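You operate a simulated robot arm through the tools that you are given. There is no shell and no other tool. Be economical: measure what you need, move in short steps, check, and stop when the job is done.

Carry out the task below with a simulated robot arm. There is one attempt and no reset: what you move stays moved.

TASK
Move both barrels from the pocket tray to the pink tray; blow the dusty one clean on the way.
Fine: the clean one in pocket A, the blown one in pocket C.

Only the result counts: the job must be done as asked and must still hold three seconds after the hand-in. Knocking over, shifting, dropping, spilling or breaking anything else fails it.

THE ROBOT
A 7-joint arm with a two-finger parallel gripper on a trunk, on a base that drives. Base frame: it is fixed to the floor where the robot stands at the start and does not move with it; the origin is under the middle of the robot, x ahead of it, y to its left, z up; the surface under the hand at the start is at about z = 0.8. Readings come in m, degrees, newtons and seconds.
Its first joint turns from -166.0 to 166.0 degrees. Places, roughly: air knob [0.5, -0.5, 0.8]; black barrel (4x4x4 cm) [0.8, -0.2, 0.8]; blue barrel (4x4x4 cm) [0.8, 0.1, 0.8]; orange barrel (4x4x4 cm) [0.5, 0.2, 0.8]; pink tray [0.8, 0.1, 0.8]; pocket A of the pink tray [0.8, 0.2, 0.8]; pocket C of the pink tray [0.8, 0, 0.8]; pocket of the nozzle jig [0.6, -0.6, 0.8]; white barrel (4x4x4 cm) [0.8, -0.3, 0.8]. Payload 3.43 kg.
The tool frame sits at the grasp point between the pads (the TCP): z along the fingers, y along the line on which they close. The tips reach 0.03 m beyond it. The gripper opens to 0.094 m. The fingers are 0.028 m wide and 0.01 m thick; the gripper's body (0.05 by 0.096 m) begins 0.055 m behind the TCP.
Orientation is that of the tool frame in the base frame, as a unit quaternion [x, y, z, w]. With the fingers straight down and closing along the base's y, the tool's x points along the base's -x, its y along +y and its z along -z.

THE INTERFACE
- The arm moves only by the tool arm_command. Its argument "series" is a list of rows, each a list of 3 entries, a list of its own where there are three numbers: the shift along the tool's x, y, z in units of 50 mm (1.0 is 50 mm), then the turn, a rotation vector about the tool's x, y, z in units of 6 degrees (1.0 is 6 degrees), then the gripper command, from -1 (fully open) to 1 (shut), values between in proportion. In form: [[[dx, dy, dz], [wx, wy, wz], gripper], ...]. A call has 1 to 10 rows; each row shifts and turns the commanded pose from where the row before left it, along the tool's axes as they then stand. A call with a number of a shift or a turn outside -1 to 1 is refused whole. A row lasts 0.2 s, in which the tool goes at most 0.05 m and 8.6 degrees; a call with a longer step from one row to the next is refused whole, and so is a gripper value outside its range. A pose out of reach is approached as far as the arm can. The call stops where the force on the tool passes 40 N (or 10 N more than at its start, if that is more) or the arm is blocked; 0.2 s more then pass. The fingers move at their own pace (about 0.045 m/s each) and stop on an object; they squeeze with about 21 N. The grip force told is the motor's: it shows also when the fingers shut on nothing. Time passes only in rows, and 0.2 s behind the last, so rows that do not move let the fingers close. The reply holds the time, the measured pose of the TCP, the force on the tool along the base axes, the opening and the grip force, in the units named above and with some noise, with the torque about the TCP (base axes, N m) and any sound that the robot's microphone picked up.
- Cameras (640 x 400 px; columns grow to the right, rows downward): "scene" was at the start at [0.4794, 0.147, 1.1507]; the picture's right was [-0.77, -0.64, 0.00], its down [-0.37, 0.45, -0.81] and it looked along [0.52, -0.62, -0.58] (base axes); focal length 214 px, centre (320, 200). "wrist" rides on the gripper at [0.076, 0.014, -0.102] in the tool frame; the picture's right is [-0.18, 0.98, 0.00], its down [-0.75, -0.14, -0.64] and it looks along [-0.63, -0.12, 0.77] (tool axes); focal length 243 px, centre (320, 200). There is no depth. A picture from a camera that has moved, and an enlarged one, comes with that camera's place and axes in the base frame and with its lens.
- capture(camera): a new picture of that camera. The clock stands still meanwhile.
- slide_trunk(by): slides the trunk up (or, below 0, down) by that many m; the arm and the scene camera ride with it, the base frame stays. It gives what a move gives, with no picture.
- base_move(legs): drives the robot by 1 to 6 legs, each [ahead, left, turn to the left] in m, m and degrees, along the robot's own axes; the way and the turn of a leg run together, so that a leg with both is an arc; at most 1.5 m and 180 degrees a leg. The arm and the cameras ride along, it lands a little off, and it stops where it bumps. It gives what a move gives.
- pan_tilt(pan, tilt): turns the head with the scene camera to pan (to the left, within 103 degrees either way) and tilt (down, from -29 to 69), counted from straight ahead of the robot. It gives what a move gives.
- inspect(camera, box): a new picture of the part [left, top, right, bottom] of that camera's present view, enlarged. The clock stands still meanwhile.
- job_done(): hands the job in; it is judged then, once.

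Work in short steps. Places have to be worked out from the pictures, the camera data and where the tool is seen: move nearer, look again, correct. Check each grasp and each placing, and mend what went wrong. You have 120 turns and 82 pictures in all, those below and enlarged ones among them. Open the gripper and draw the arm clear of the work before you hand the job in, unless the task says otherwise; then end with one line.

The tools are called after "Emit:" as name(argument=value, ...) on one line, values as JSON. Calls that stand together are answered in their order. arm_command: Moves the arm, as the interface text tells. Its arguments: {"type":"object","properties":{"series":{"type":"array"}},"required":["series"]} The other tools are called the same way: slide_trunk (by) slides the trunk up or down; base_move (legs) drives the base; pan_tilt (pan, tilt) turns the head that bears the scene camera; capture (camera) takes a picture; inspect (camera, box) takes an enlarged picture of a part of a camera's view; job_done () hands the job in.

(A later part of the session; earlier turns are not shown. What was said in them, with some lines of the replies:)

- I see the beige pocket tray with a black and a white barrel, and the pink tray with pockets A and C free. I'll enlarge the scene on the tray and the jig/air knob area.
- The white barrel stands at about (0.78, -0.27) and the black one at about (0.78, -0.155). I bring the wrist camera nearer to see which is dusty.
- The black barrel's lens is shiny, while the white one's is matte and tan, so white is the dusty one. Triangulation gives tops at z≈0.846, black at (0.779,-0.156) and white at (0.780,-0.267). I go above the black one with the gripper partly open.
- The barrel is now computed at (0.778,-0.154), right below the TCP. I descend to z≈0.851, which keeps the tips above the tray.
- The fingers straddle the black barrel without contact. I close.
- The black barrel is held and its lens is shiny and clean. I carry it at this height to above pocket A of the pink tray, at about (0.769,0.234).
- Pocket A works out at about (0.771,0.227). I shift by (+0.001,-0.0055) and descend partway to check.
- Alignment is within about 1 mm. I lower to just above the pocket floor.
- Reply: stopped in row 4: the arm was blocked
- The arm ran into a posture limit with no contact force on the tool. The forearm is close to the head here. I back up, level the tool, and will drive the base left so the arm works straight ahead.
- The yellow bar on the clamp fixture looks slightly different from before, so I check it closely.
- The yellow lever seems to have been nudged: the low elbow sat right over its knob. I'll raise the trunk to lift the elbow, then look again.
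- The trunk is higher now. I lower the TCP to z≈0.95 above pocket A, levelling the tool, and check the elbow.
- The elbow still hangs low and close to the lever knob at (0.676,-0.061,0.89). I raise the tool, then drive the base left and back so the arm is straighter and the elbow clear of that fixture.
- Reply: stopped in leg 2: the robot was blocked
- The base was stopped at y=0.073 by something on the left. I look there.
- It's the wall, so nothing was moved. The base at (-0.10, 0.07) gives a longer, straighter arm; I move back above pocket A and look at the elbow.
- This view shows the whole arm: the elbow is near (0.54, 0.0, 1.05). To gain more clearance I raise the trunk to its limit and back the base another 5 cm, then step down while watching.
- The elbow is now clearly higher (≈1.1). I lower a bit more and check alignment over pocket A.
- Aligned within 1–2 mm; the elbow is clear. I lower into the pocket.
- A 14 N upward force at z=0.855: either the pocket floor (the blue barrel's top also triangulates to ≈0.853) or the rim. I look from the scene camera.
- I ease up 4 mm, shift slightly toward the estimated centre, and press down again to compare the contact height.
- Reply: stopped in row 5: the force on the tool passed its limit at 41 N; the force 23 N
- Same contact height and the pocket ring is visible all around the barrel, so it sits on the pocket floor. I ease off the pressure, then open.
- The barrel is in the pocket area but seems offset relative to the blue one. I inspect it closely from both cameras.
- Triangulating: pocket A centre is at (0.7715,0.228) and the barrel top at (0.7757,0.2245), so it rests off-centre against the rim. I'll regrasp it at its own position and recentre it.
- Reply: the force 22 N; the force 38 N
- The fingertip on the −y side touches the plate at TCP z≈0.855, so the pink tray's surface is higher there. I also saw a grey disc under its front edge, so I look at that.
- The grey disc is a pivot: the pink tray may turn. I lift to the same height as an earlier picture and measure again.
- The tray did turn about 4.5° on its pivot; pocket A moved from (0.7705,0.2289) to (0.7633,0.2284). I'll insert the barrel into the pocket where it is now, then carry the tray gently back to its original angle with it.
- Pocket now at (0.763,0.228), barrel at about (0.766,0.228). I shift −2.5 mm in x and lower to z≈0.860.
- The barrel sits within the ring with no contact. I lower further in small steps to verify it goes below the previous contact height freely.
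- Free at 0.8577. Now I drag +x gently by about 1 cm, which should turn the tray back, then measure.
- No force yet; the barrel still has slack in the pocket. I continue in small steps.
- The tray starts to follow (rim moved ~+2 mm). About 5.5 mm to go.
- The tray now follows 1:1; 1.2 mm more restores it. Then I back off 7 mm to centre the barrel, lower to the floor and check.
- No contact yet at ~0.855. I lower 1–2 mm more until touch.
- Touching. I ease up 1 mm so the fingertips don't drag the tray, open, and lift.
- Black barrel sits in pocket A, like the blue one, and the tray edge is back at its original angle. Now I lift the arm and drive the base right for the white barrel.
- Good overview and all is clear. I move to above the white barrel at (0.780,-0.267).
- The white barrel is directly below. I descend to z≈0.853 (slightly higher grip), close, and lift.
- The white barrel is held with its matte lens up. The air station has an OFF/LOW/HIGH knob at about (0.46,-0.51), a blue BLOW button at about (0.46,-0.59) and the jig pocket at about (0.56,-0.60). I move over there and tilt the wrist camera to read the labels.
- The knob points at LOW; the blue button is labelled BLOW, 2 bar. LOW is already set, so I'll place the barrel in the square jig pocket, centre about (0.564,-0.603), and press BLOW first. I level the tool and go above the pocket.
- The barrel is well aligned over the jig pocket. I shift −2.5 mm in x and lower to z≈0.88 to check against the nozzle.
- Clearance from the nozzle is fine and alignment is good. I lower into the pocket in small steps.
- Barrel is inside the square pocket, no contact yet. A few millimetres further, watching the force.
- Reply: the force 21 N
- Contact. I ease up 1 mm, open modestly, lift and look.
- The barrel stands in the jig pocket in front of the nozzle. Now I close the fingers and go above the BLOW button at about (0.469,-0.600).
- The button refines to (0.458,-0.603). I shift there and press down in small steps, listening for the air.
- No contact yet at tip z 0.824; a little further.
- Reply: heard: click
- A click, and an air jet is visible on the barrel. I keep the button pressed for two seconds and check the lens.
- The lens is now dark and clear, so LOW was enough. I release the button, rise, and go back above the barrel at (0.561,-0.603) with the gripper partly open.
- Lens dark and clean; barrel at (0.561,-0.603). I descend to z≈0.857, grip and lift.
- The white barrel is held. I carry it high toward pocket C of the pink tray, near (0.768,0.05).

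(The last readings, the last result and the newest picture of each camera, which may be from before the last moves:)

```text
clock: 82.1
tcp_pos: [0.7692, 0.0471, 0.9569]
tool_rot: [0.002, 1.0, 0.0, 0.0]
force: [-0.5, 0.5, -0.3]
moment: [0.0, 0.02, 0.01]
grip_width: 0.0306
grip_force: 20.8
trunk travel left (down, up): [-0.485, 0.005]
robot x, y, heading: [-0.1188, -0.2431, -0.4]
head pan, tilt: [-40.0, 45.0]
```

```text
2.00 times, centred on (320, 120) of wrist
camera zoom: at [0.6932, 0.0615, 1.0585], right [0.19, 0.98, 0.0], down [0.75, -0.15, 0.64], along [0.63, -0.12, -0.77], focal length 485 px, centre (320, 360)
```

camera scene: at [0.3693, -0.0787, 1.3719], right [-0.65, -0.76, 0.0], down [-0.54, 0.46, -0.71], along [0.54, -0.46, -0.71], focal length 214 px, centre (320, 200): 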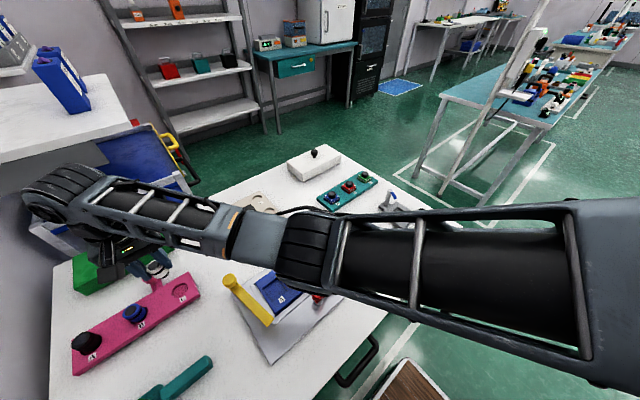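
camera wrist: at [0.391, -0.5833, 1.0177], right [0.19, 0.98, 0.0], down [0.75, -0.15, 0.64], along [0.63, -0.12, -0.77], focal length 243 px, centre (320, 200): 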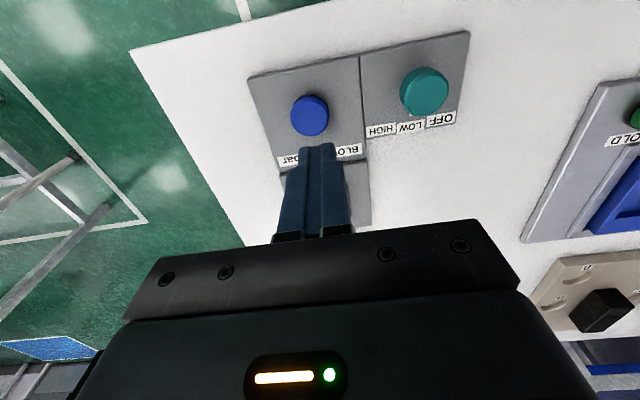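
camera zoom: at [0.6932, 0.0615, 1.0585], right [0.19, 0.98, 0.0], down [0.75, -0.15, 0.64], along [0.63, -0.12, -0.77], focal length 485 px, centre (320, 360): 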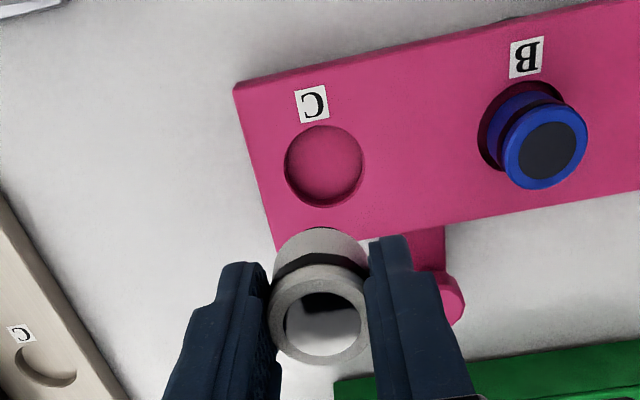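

The lens is clean and mirror-like. Pocket C is at (0.770,0.050). I shift (−3,+3) mm and descend partway.

Emit:
arm_command(series=[[[0.06, 0.06, 0.4], [0, 0, 0], 1], [[0, 0, 0.6], [0, 0, 0], 1], [[0, 0, 0.5], [0, 0, 0], 1], [[0, 0, 0], [0, 0, 0], 1]])

Emit:
inspect(camera="wrist", box=[225, 80, 415, 200])

Emit:
capture(camera="scene")

```text
clock: 83.1
tcp_pos: [0.7667, 0.0481, 0.8797]
tool_rot: [0.002, 1.0, 0.0, 0.001]
force: [-0.6, -0.5, -0.7]
moment: [-0.01, 0.0, 0.0]
grip_width: 0.0307
grip_force: 21.5
trunk travel left (down, up): [-0.485, 0.005]
robot x, y, heading: [-0.1166, -0.2372, -0.4]
head pan, tilt: [-40.0, 45.0]
```

```text
3.33 times, centred on (320, 140) of wrist
camera zoom: at [0.6896, 0.0628, 0.9814], right [0.19, 0.98, 0.0], down [0.75, -0.15, 0.64], along [0.63, -0.12, -0.77], focal length 809 px, centre (320, 400)
```

zoom: 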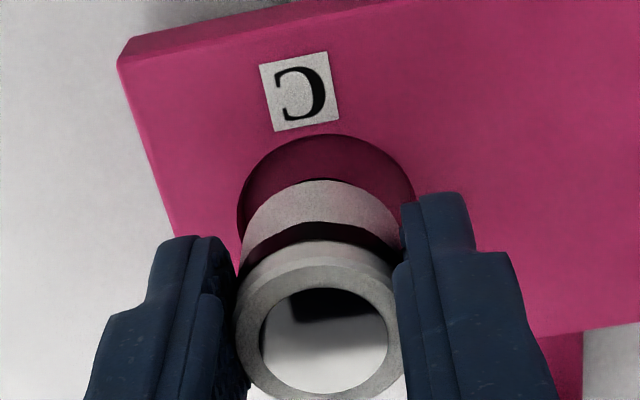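

```text
15 pictures are left
camera scene: at [0.3693, -0.0789, 1.3719], right [-0.65, -0.76, 0.0], down [-0.54, 0.46, -0.71], along [0.54, -0.46, -0.71], focal length 214 px, centre (320, 200)
```

scene: 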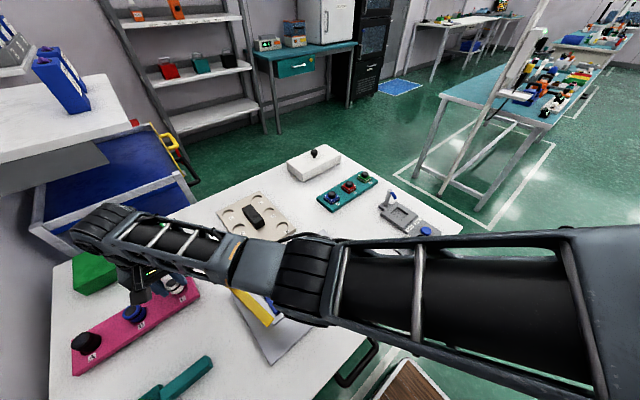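

Aligned within ~1 mm. I lower toward the expected floor contact (TCP ≈0.8665).

Emit:
arm_command(series=[[[0.03, 0.02, 0.1], [0, 0, 0], 1], [[0, 0, 0.1], [0, 0, 0], 1], [[0, 0, 0.04], [0, 0, 0], 1], [[0, 0, 0], [0, 0, 0], 1]])

Emit:
arm_command(series=[[[0, 0, 0.03], [0, 0, 0], 1], [[0, 0, 0], [0, 0, 0], 1]])

```text
clock: 84.1
tcp_pos: [0.7654, 0.0492, 0.8673]
tool_rot: [0.003, 1.0, 0.001, 0.001]
force: [0.3, -0.1, -0.4]
moment: [-0.01, 0.01, 0.02]
grip_width: 0.0307
grip_force: 21.0
trunk travel left (down, up): [-0.485, 0.005]
robot x, y, heading: [-0.1164, -0.2376, -0.3]
head pan, tilt: [-40.0, 45.0]
```

```text
clock: 84.7
tcp_pos: [0.7657, 0.0493, 0.865]
tool_rot: [0.003, 1.0, 0.0, 0.0]
force: [-0.6, -0.6, 0.9]
moment: [0.02, 0.01, -0.03]
grip_width: 0.0305
grip_force: 21.0
trunk travel left (down, up): [-0.485, 0.005]
robot x, y, heading: [-0.1148, -0.2357, -0.3]
head pan, tilt: [-40.0, 45.0]
```

Emit:
arm_command(series=[[[0, 0, 0.03], [0, 0, 0], 1], [[0, 0, 0.03], [0, 0, 0], 1], [[0, 0, 0], [0, 0, 0], 1]])

Emit:
inspect(camera="wrist", box=[225, 80, 415, 200])

```text
clock: 85.5
tcp_pos: [0.7653, 0.0502, 0.8631]
tool_rot: [0.002, 1.0, 0.002, 0.001]
force: [-0.5, -3.7, 13.3]
moment: [-0.26, -0.04, -0.05]
grip_width: 0.0307
grip_force: 21.3
trunk travel left (down, up): [-0.485, 0.005]
robot x, y, heading: [-0.1183, -0.2376, -0.4]
head pan, tilt: [-40.0, 45.0]
```

```text
3.33 times, centred on (320, 140) of wrist
camera zoom: at [0.6895, 0.0646, 0.9656], right [0.19, 0.98, 0.0], down [0.75, -0.15, 0.64], along [0.63, -0.12, -0.77], focal length 809 px, centre (320, 400)
```

zoom: 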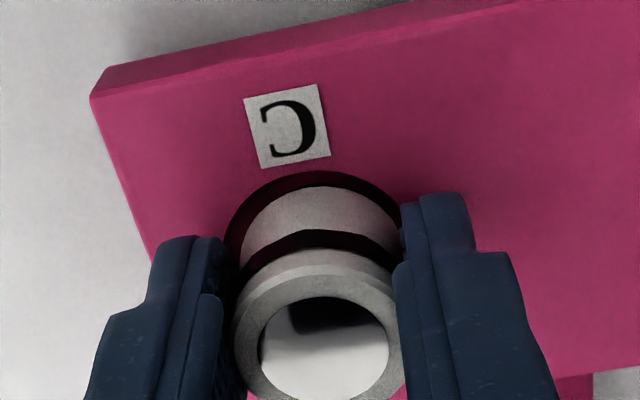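

Contact with the pocket floor (tips clear of the plate), and the barrel is inside the ring. I ease off, open gently, and lift.

Emit:
arm_command(series=[[[0, 0, -0.035], [0, 0, 0], 1], [[0, 0, 0], [0, 0, 0], 0.2], [[0, 0, 0], [0, 0, 0], 0.05], [[0, 0, 0], [0, 0, 0], 0], [[0, 0, 0], [0, 0, 0], 0]])

Emit:
arm_command(series=[[[0, 0, -0.2], [0, 0, 0], 0], [[0, 0, -0.8], [0, 0, 0], 0], [[0, 0, -0.8], [0, 0, 0], 0], [[0, 0, -0.9], [0, 0, 0], 0], [[0, 0, -0.9], [0, 0, 0], 0], [[0, 0, 0], [0, 0, 0], 0]])

Emit:
capture(camera="wrist")

Emit:
capture(camera="scene")

```text
clock: 86.7
tcp_pos: [0.7652, 0.0504, 0.8648]
tool_rot: [0.003, 1.0, 0.001, 0.0]
force: [0.6, -0.3, -0.6]
moment: [-0.02, -0.03, 0.0]
grip_width: 0.047
grip_force: 0.0
trunk travel left (down, up): [-0.485, 0.005]
robot x, y, heading: [-0.1133, -0.2367, -0.6]
head pan, tilt: [-40.0, 45.0]
```

```text
clock: 88.1
tcp_pos: [0.7636, 0.0477, 1.044]
tool_rot: [0.003, 1.0, 0.001, -0.001]
force: [-0.7, 1.0, -0.9]
moment: [0.02, -0.02, 0.02]
grip_width: 0.0471
grip_force: 0.0
trunk travel left (down, up): [-0.485, 0.005]
robot x, y, heading: [-0.1148, -0.236, -0.2]
head pan, tilt: [-40.0, 45.0]
```

```text
13 pictures are left
camera wrist: at [0.6875, 0.0618, 1.146], right [0.19, 0.98, 0.0], down [0.75, -0.15, 0.64], along [0.63, -0.12, -0.77], focal length 243 px, centre (320, 200)
```

wrist: 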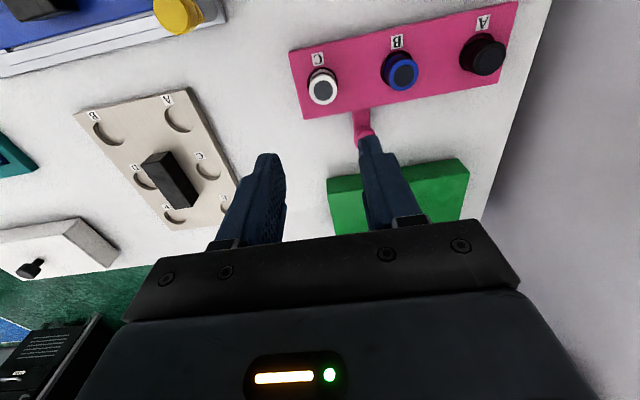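

```text
12 pictures are left
camera scene: at [0.3692, -0.0788, 1.3719], right [-0.65, -0.76, 0.0], down [-0.54, 0.46, -0.71], along [0.54, -0.46, -0.71], focal length 214 px, centre (320, 200)
```

scene: 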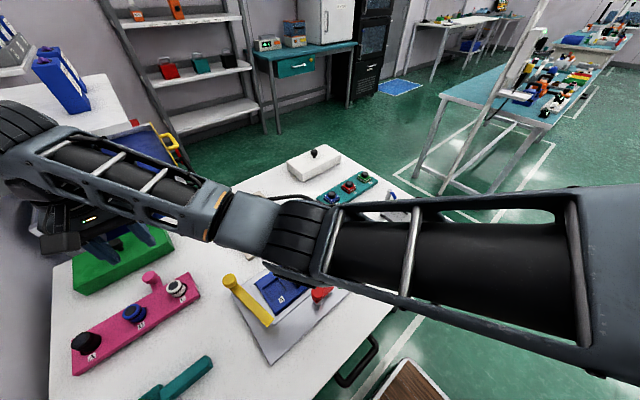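

Both barrels sit in A and C. Now I check the yellow lever I may have nudged: I return the wrist camera to the same pose as at the start (TCP 0.6526,-0.1855,0.9993) to compare.

Emit:
arm_command(series=[[[0.37, -0.777, 0.15], [0, 0, 0], 0], [[0.37, -0.777, 0.15], [0, 0, 0], 0], [[0.37, -0.777, 0.15], [0, 0, 0], 0], [[0.37, -0.777, 0.15], [0, 0, 0], 0], [[0.37, -0.777, 0.15], [0, 0, 0], 0], [[0.37, -0.777, 0.15], [0, 0, 0], 0], [[0, 0, 0], [0, 0, 0], 0]])

Emit:
capture(camera="wrist")

```text
clock: 89.7
tcp_pos: [0.6521, -0.1809, 0.9996]
tool_rot: [0.002, 1.0, 0.0, 0.0]
force: [-0.2, -0.3, 0.0]
moment: [-0.02, 0.0, 0.0]
grip_width: 0.0469
grip_force: 0.1
trunk travel left (down, up): [-0.485, 0.005]
robot x, y, heading: [-0.1154, -0.2356, -0.3]
head pan, tilt: [-40.0, 45.0]
```

```text
11 pictures are left
camera wrist: at [0.5752, -0.1676, 1.1019], right [0.19, 0.98, 0.0], down [0.75, -0.15, 0.64], along [0.63, -0.12, -0.77], focal length 243 px, centre (320, 200)
```

wrist: 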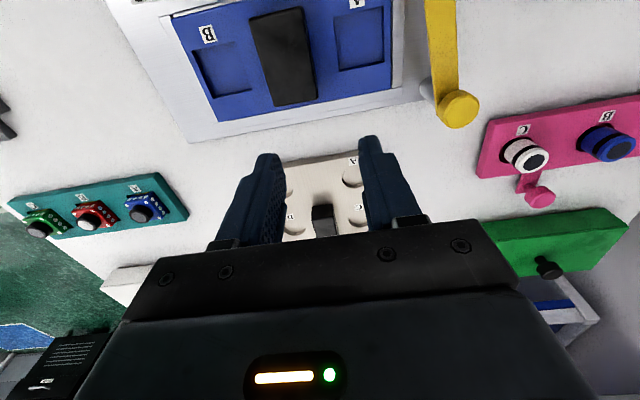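

The lever has turned about 10° from its original direction (bar end at y≈−0.085 instead of ≈−0.065). I'll push it back gently. First I raise the tool, close the fingers and back the base so the arm stays extended.

Emit:
arm_command(series=[[[0, 0, -0.9], [0, 0, 0], 1], [[0, 0, -0.3], [0, 0, 0], 1], [[0, 0, 0], [0, 0, 0], 1]])

Emit:
base_move(legs=[[-0.12, 0, 0]])

```text
clock: 90.5
tcp_pos: [0.6527, -0.1828, 1.0586]
tool_rot: [0.002, 1.0, 0.001, 0.001]
force: [0.4, -0.8, 0.8]
moment: [0.01, 0.01, 0.01]
grip_width: 0.0002
grip_force: 20.0
trunk travel left (down, up): [-0.485, 0.005]
robot x, y, heading: [-0.1209, -0.2344, -0.4]
head pan, tilt: [-40.0, 45.0]
```

```text
clock: 91.7
tcp_pos: [0.5334, -0.1791, 1.0588]
tool_rot: [0.001, 1.0, 0.001, 0.0]
force: [0.6, -0.2, 0.1]
moment: [0.02, 0.04, -0.02]
grip_width: 0.0
grip_force: 20.6
trunk travel left (down, up): [-0.485, 0.005]
robot x, y, heading: [-0.2386, -0.2342, -0.5]
head pan, tilt: [-40.0, 45.0]
```

Now I go to (0.555,-0.14,0.93), beside the bar end, and look.

Emit:
arm_command(series=[[[-0.147, 0.26, 0.86], [0, 0, 0], 1], [[-0.147, 0.26, 0.86], [0, 0, 0], 1], [[-0.147, 0.26, 0.86], [0, 0, 0], 1], [[0, 0, 0], [0, 0, 0], 1]])

Emit:
capture(camera="wrist")

Emit:
capture(camera="scene")

```text
clock: 92.7
tcp_pos: [0.5532, -0.1363, 0.9308]
tool_rot: [0.001, 1.0, 0.001, 0.0]
force: [-0.3, -0.2, -0.6]
moment: [0.01, 0.0, -0.01]
grip_width: 0.0001
grip_force: 20.7
trunk travel left (down, up): [-0.485, 0.005]
robot x, y, heading: [-0.2369, -0.2378, -0.1]
head pan, tilt: [-40.0, 45.0]
```

```text
10 pictures are left
camera wrist: at [0.4769, -0.122, 1.033], right [0.18, 0.98, 0.0], down [0.75, -0.14, 0.64], along [0.63, -0.12, -0.77], focal length 243 px, centre (320, 200)
```

wrist: 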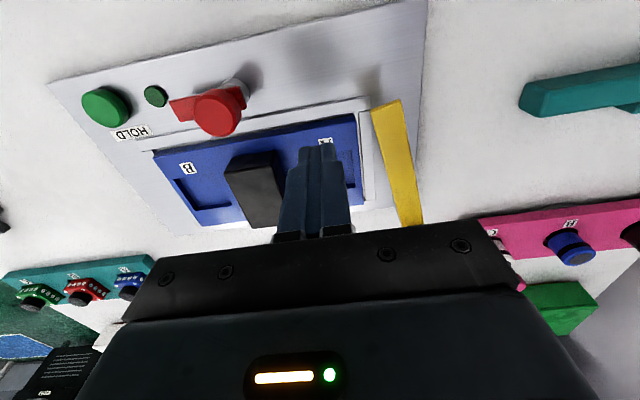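

```text
9 pictures are left
camera scene: at [0.2481, -0.0766, 1.3719], right [-0.65, -0.76, 0.0], down [-0.54, 0.46, -0.71], along [0.54, -0.46, -0.71], focal length 214 px, centre (320, 200)
```

scene: 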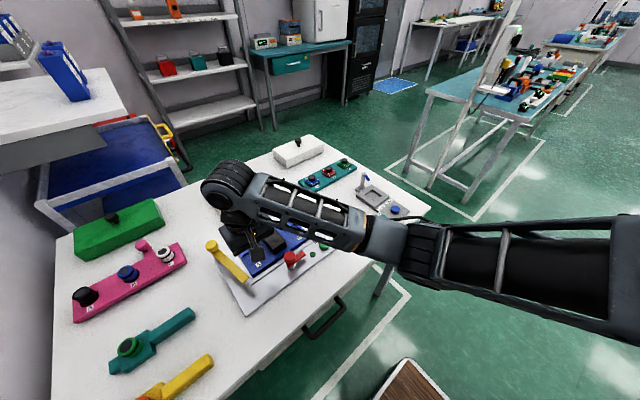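

The bar end's top triangulates to z≈0.864 at (0.54,-0.090). I lower the closed fingertips to z≈0.852 on its −y side.

Emit:
arm_command(series=[[[0.1, 0, 0.5], [0, 0, 0], 1], [[0, 0, 0.3], [0, 0, 0], 1], [[0, 0, 0.17], [0, 0, 0], 1], [[0, 0, 0], [0, 0, 0], 1]])

Emit:
capture(camera="wrist")

```text
clock: 93.7
tcp_pos: [0.5501, -0.1385, 0.8817]
tool_rot: [0.001, 1.0, 0.001, 0.0]
force: [-0.1, 0.0, 0.0]
moment: [-0.04, 0.03, 0.01]
grip_width: 0.0
grip_force: 21.2
trunk travel left (down, up): [-0.485, 0.005]
robot x, y, heading: [-0.2376, -0.2344, -0.1]
head pan, tilt: [-40.0, 45.0]
```

```text
8 pictures are left
camera wrist: at [0.4737, -0.1245, 0.9834], right [0.19, 0.98, 0.0], down [0.75, -0.14, 0.64], along [0.63, -0.12, -0.77], focal length 243 px, centre (320, 200)
```

wrist: 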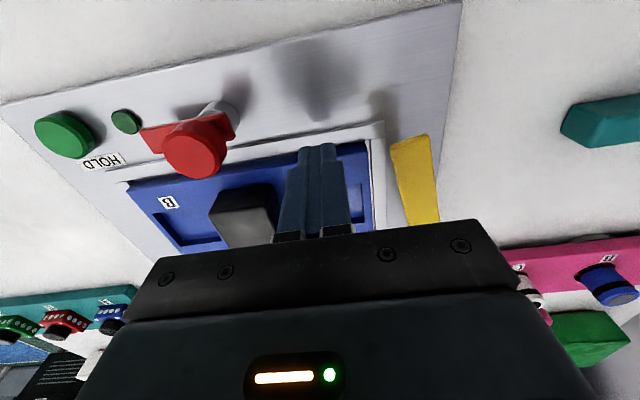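

Tip is free next to the bar. I push +y slowly, stopping short of the target to measure.

Emit:
arm_command(series=[[[0, 0.2, 0], [0, 0, 0], 1], [[0, 0.2, 0], [0, 0, 0], 1], [[0, 0.15, 0], [0, 0, 0], 1], [[0, 0.1, 0], [0, 0, 0], 1], [[0, 0.1, 0], [0, 0, 0], 1], [[0, 0.1, 0], [0, 0, 0], 1], [[0, 0, 0], [0, 0, 0], 1]])

Emit:
capture(camera="wrist")

```text
clock: 95.3
tcp_pos: [0.5495, -0.0967, 0.8817]
tool_rot: [0.001, 1.0, 0.001, 0.001]
force: [-1.1, 0.1, -1.0]
moment: [0.01, -0.01, 0.0]
grip_width: 0.0
grip_force: 21.3
trunk travel left (down, up): [-0.485, 0.005]
robot x, y, heading: [-0.237, -0.2379, -0.1]
head pan, tilt: [-40.0, 45.0]
```

```text
7 pictures are left
camera wrist: at [0.4732, -0.0829, 0.9837], right [0.19, 0.98, 0.0], down [0.75, -0.14, 0.64], along [0.63, -0.12, -0.77], focal length 243 px, centre (320, 200)
```

wrist: 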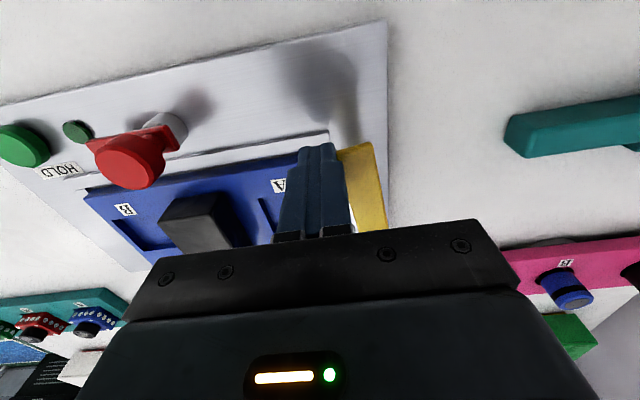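

The bar follows freely; its end is at y≈−0.077 and the original was ≈−0.066. I push 10.5 mm more.

Emit:
arm_command(series=[[[0, 0.07, 0], [0, 0, 0], 1], [[0, 0.07, 0], [0, 0, 0], 1], [[0, 0.07, 0], [0, 0, 0], 1], [[0, 0, 0], [0, 0, 0], 1]])

Emit:
arm_command(series=[[[0, -0.2, 0], [0, 0, 0], 1], [[0, -0.5, 0], [0, 0, 0], 1], [[0, -0.3, -0.6], [0, 0, 0], 1], [[0, 0, -0.9], [0, 0, 0], 1], [[0, 0, -0.9], [0, 0, 0], 1]])

Emit:
capture(camera="wrist")

```text
clock: 96.3
tcp_pos: [0.5504, -0.0865, 0.8813]
tool_rot: [0.0, 1.0, 0.001, -0.001]
force: [-0.2, -0.2, -0.2]
moment: [-0.01, -0.01, 0.04]
grip_width: 0.0002
grip_force: 21.1
trunk travel left (down, up): [-0.485, 0.005]
robot x, y, heading: [-0.237, -0.2394, -0.4]
head pan, tilt: [-40.0, 45.0]
```

```text
clock: 97.5
tcp_pos: [0.5508, -0.137, 1.0001]
tool_rot: [0.002, 1.0, 0.0, -0.001]
force: [0.9, 1.1, -0.3]
moment: [-0.02, 0.02, 0.02]
grip_width: 0.0003
grip_force: 20.9
trunk travel left (down, up): [-0.485, 0.005]
robot x, y, heading: [-0.2381, -0.2345, -0.3]
head pan, tilt: [-40.0, 45.0]
```

```text
6 pictures are left
camera wrist: at [0.4741, -0.1234, 1.103], right [0.18, 0.98, 0.0], down [0.75, -0.14, 0.64], along [0.63, -0.12, -0.77], focal length 243 px, centre (320, 200)
```

wrist: 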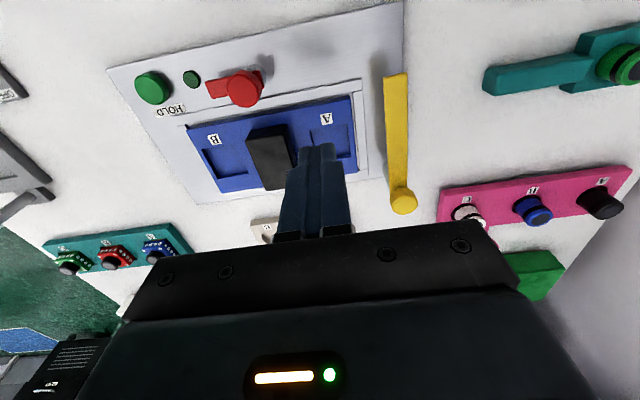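

The lever is back at about 1.5°, matching the original. I raise the arm clear, open the gripper and take a last look at the pink tray.

Emit:
arm_command(series=[[[0, 0, -0.9], [0, 0, 0], -1], [[0, 0, -0.9], [0, 0, 0], -1], [[0, 0, -0.9], [0, 0, 0], -1], [[0, 0, 0], [0, 0, 0], -1], [[0, 0, 0], [0, 0, 0], -1]])

Emit:
inspect(camera="scene", box=[50, 220, 220, 330])

Emit:
capture(camera="scene")

```text
clock: 98.7
tcp_pos: [0.5514, -0.1368, 1.1342]
tool_rot: [0.001, 1.0, 0.001, 0.0]
force: [-1.0, 0.1, -0.2]
moment: [-0.01, -0.02, 0.01]
grip_width: 0.0939
grip_force: 0.0
trunk travel left (down, up): [-0.485, 0.005]
robot x, y, heading: [-0.2373, -0.2378, -0.1]
head pan, tilt: [-40.0, 45.0]
```

```text
3.64 times, centred on (135, 275) of scene
camera zoom: at [0.2481, -0.0766, 1.3719], right [-0.65, -0.76, 0.0], down [-0.54, 0.46, -0.71], along [0.54, -0.46, -0.71], focal length 780 px, centre (993, -73)
```

zoom: 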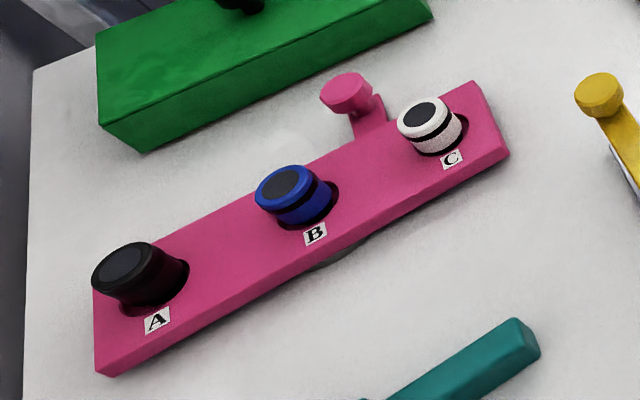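

```text
4 pictures are left
camera scene: at [0.2481, -0.0766, 1.3719], right [-0.65, -0.76, 0.0], down [-0.54, 0.46, -0.71], along [0.54, -0.46, -0.71], focal length 214 px, centre (320, 200)
```

scene: 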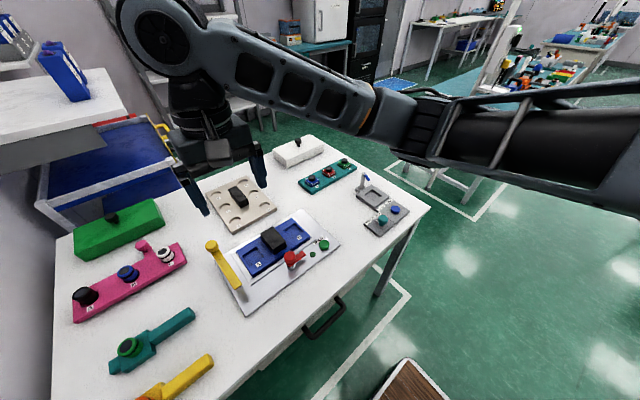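

Black is in pocket A and the blown white one in C. All three barrels' apparent offsets are consistent with standing upright. The lever and tray are restored, the arm is clear and the gripper open, so I hand in.

Emit:
job_done()

```text
The job is handed in.
```

I moved both barrels to the pink tray and handed the job in: the clean black one is in pocket A, and the white one, blown clean at LOW, is in pocket C. On the way I knocked the yellow lever about 10° and turned the pink tray about 4.5°; I pushed both back, by camera to within about a degree of where they started.
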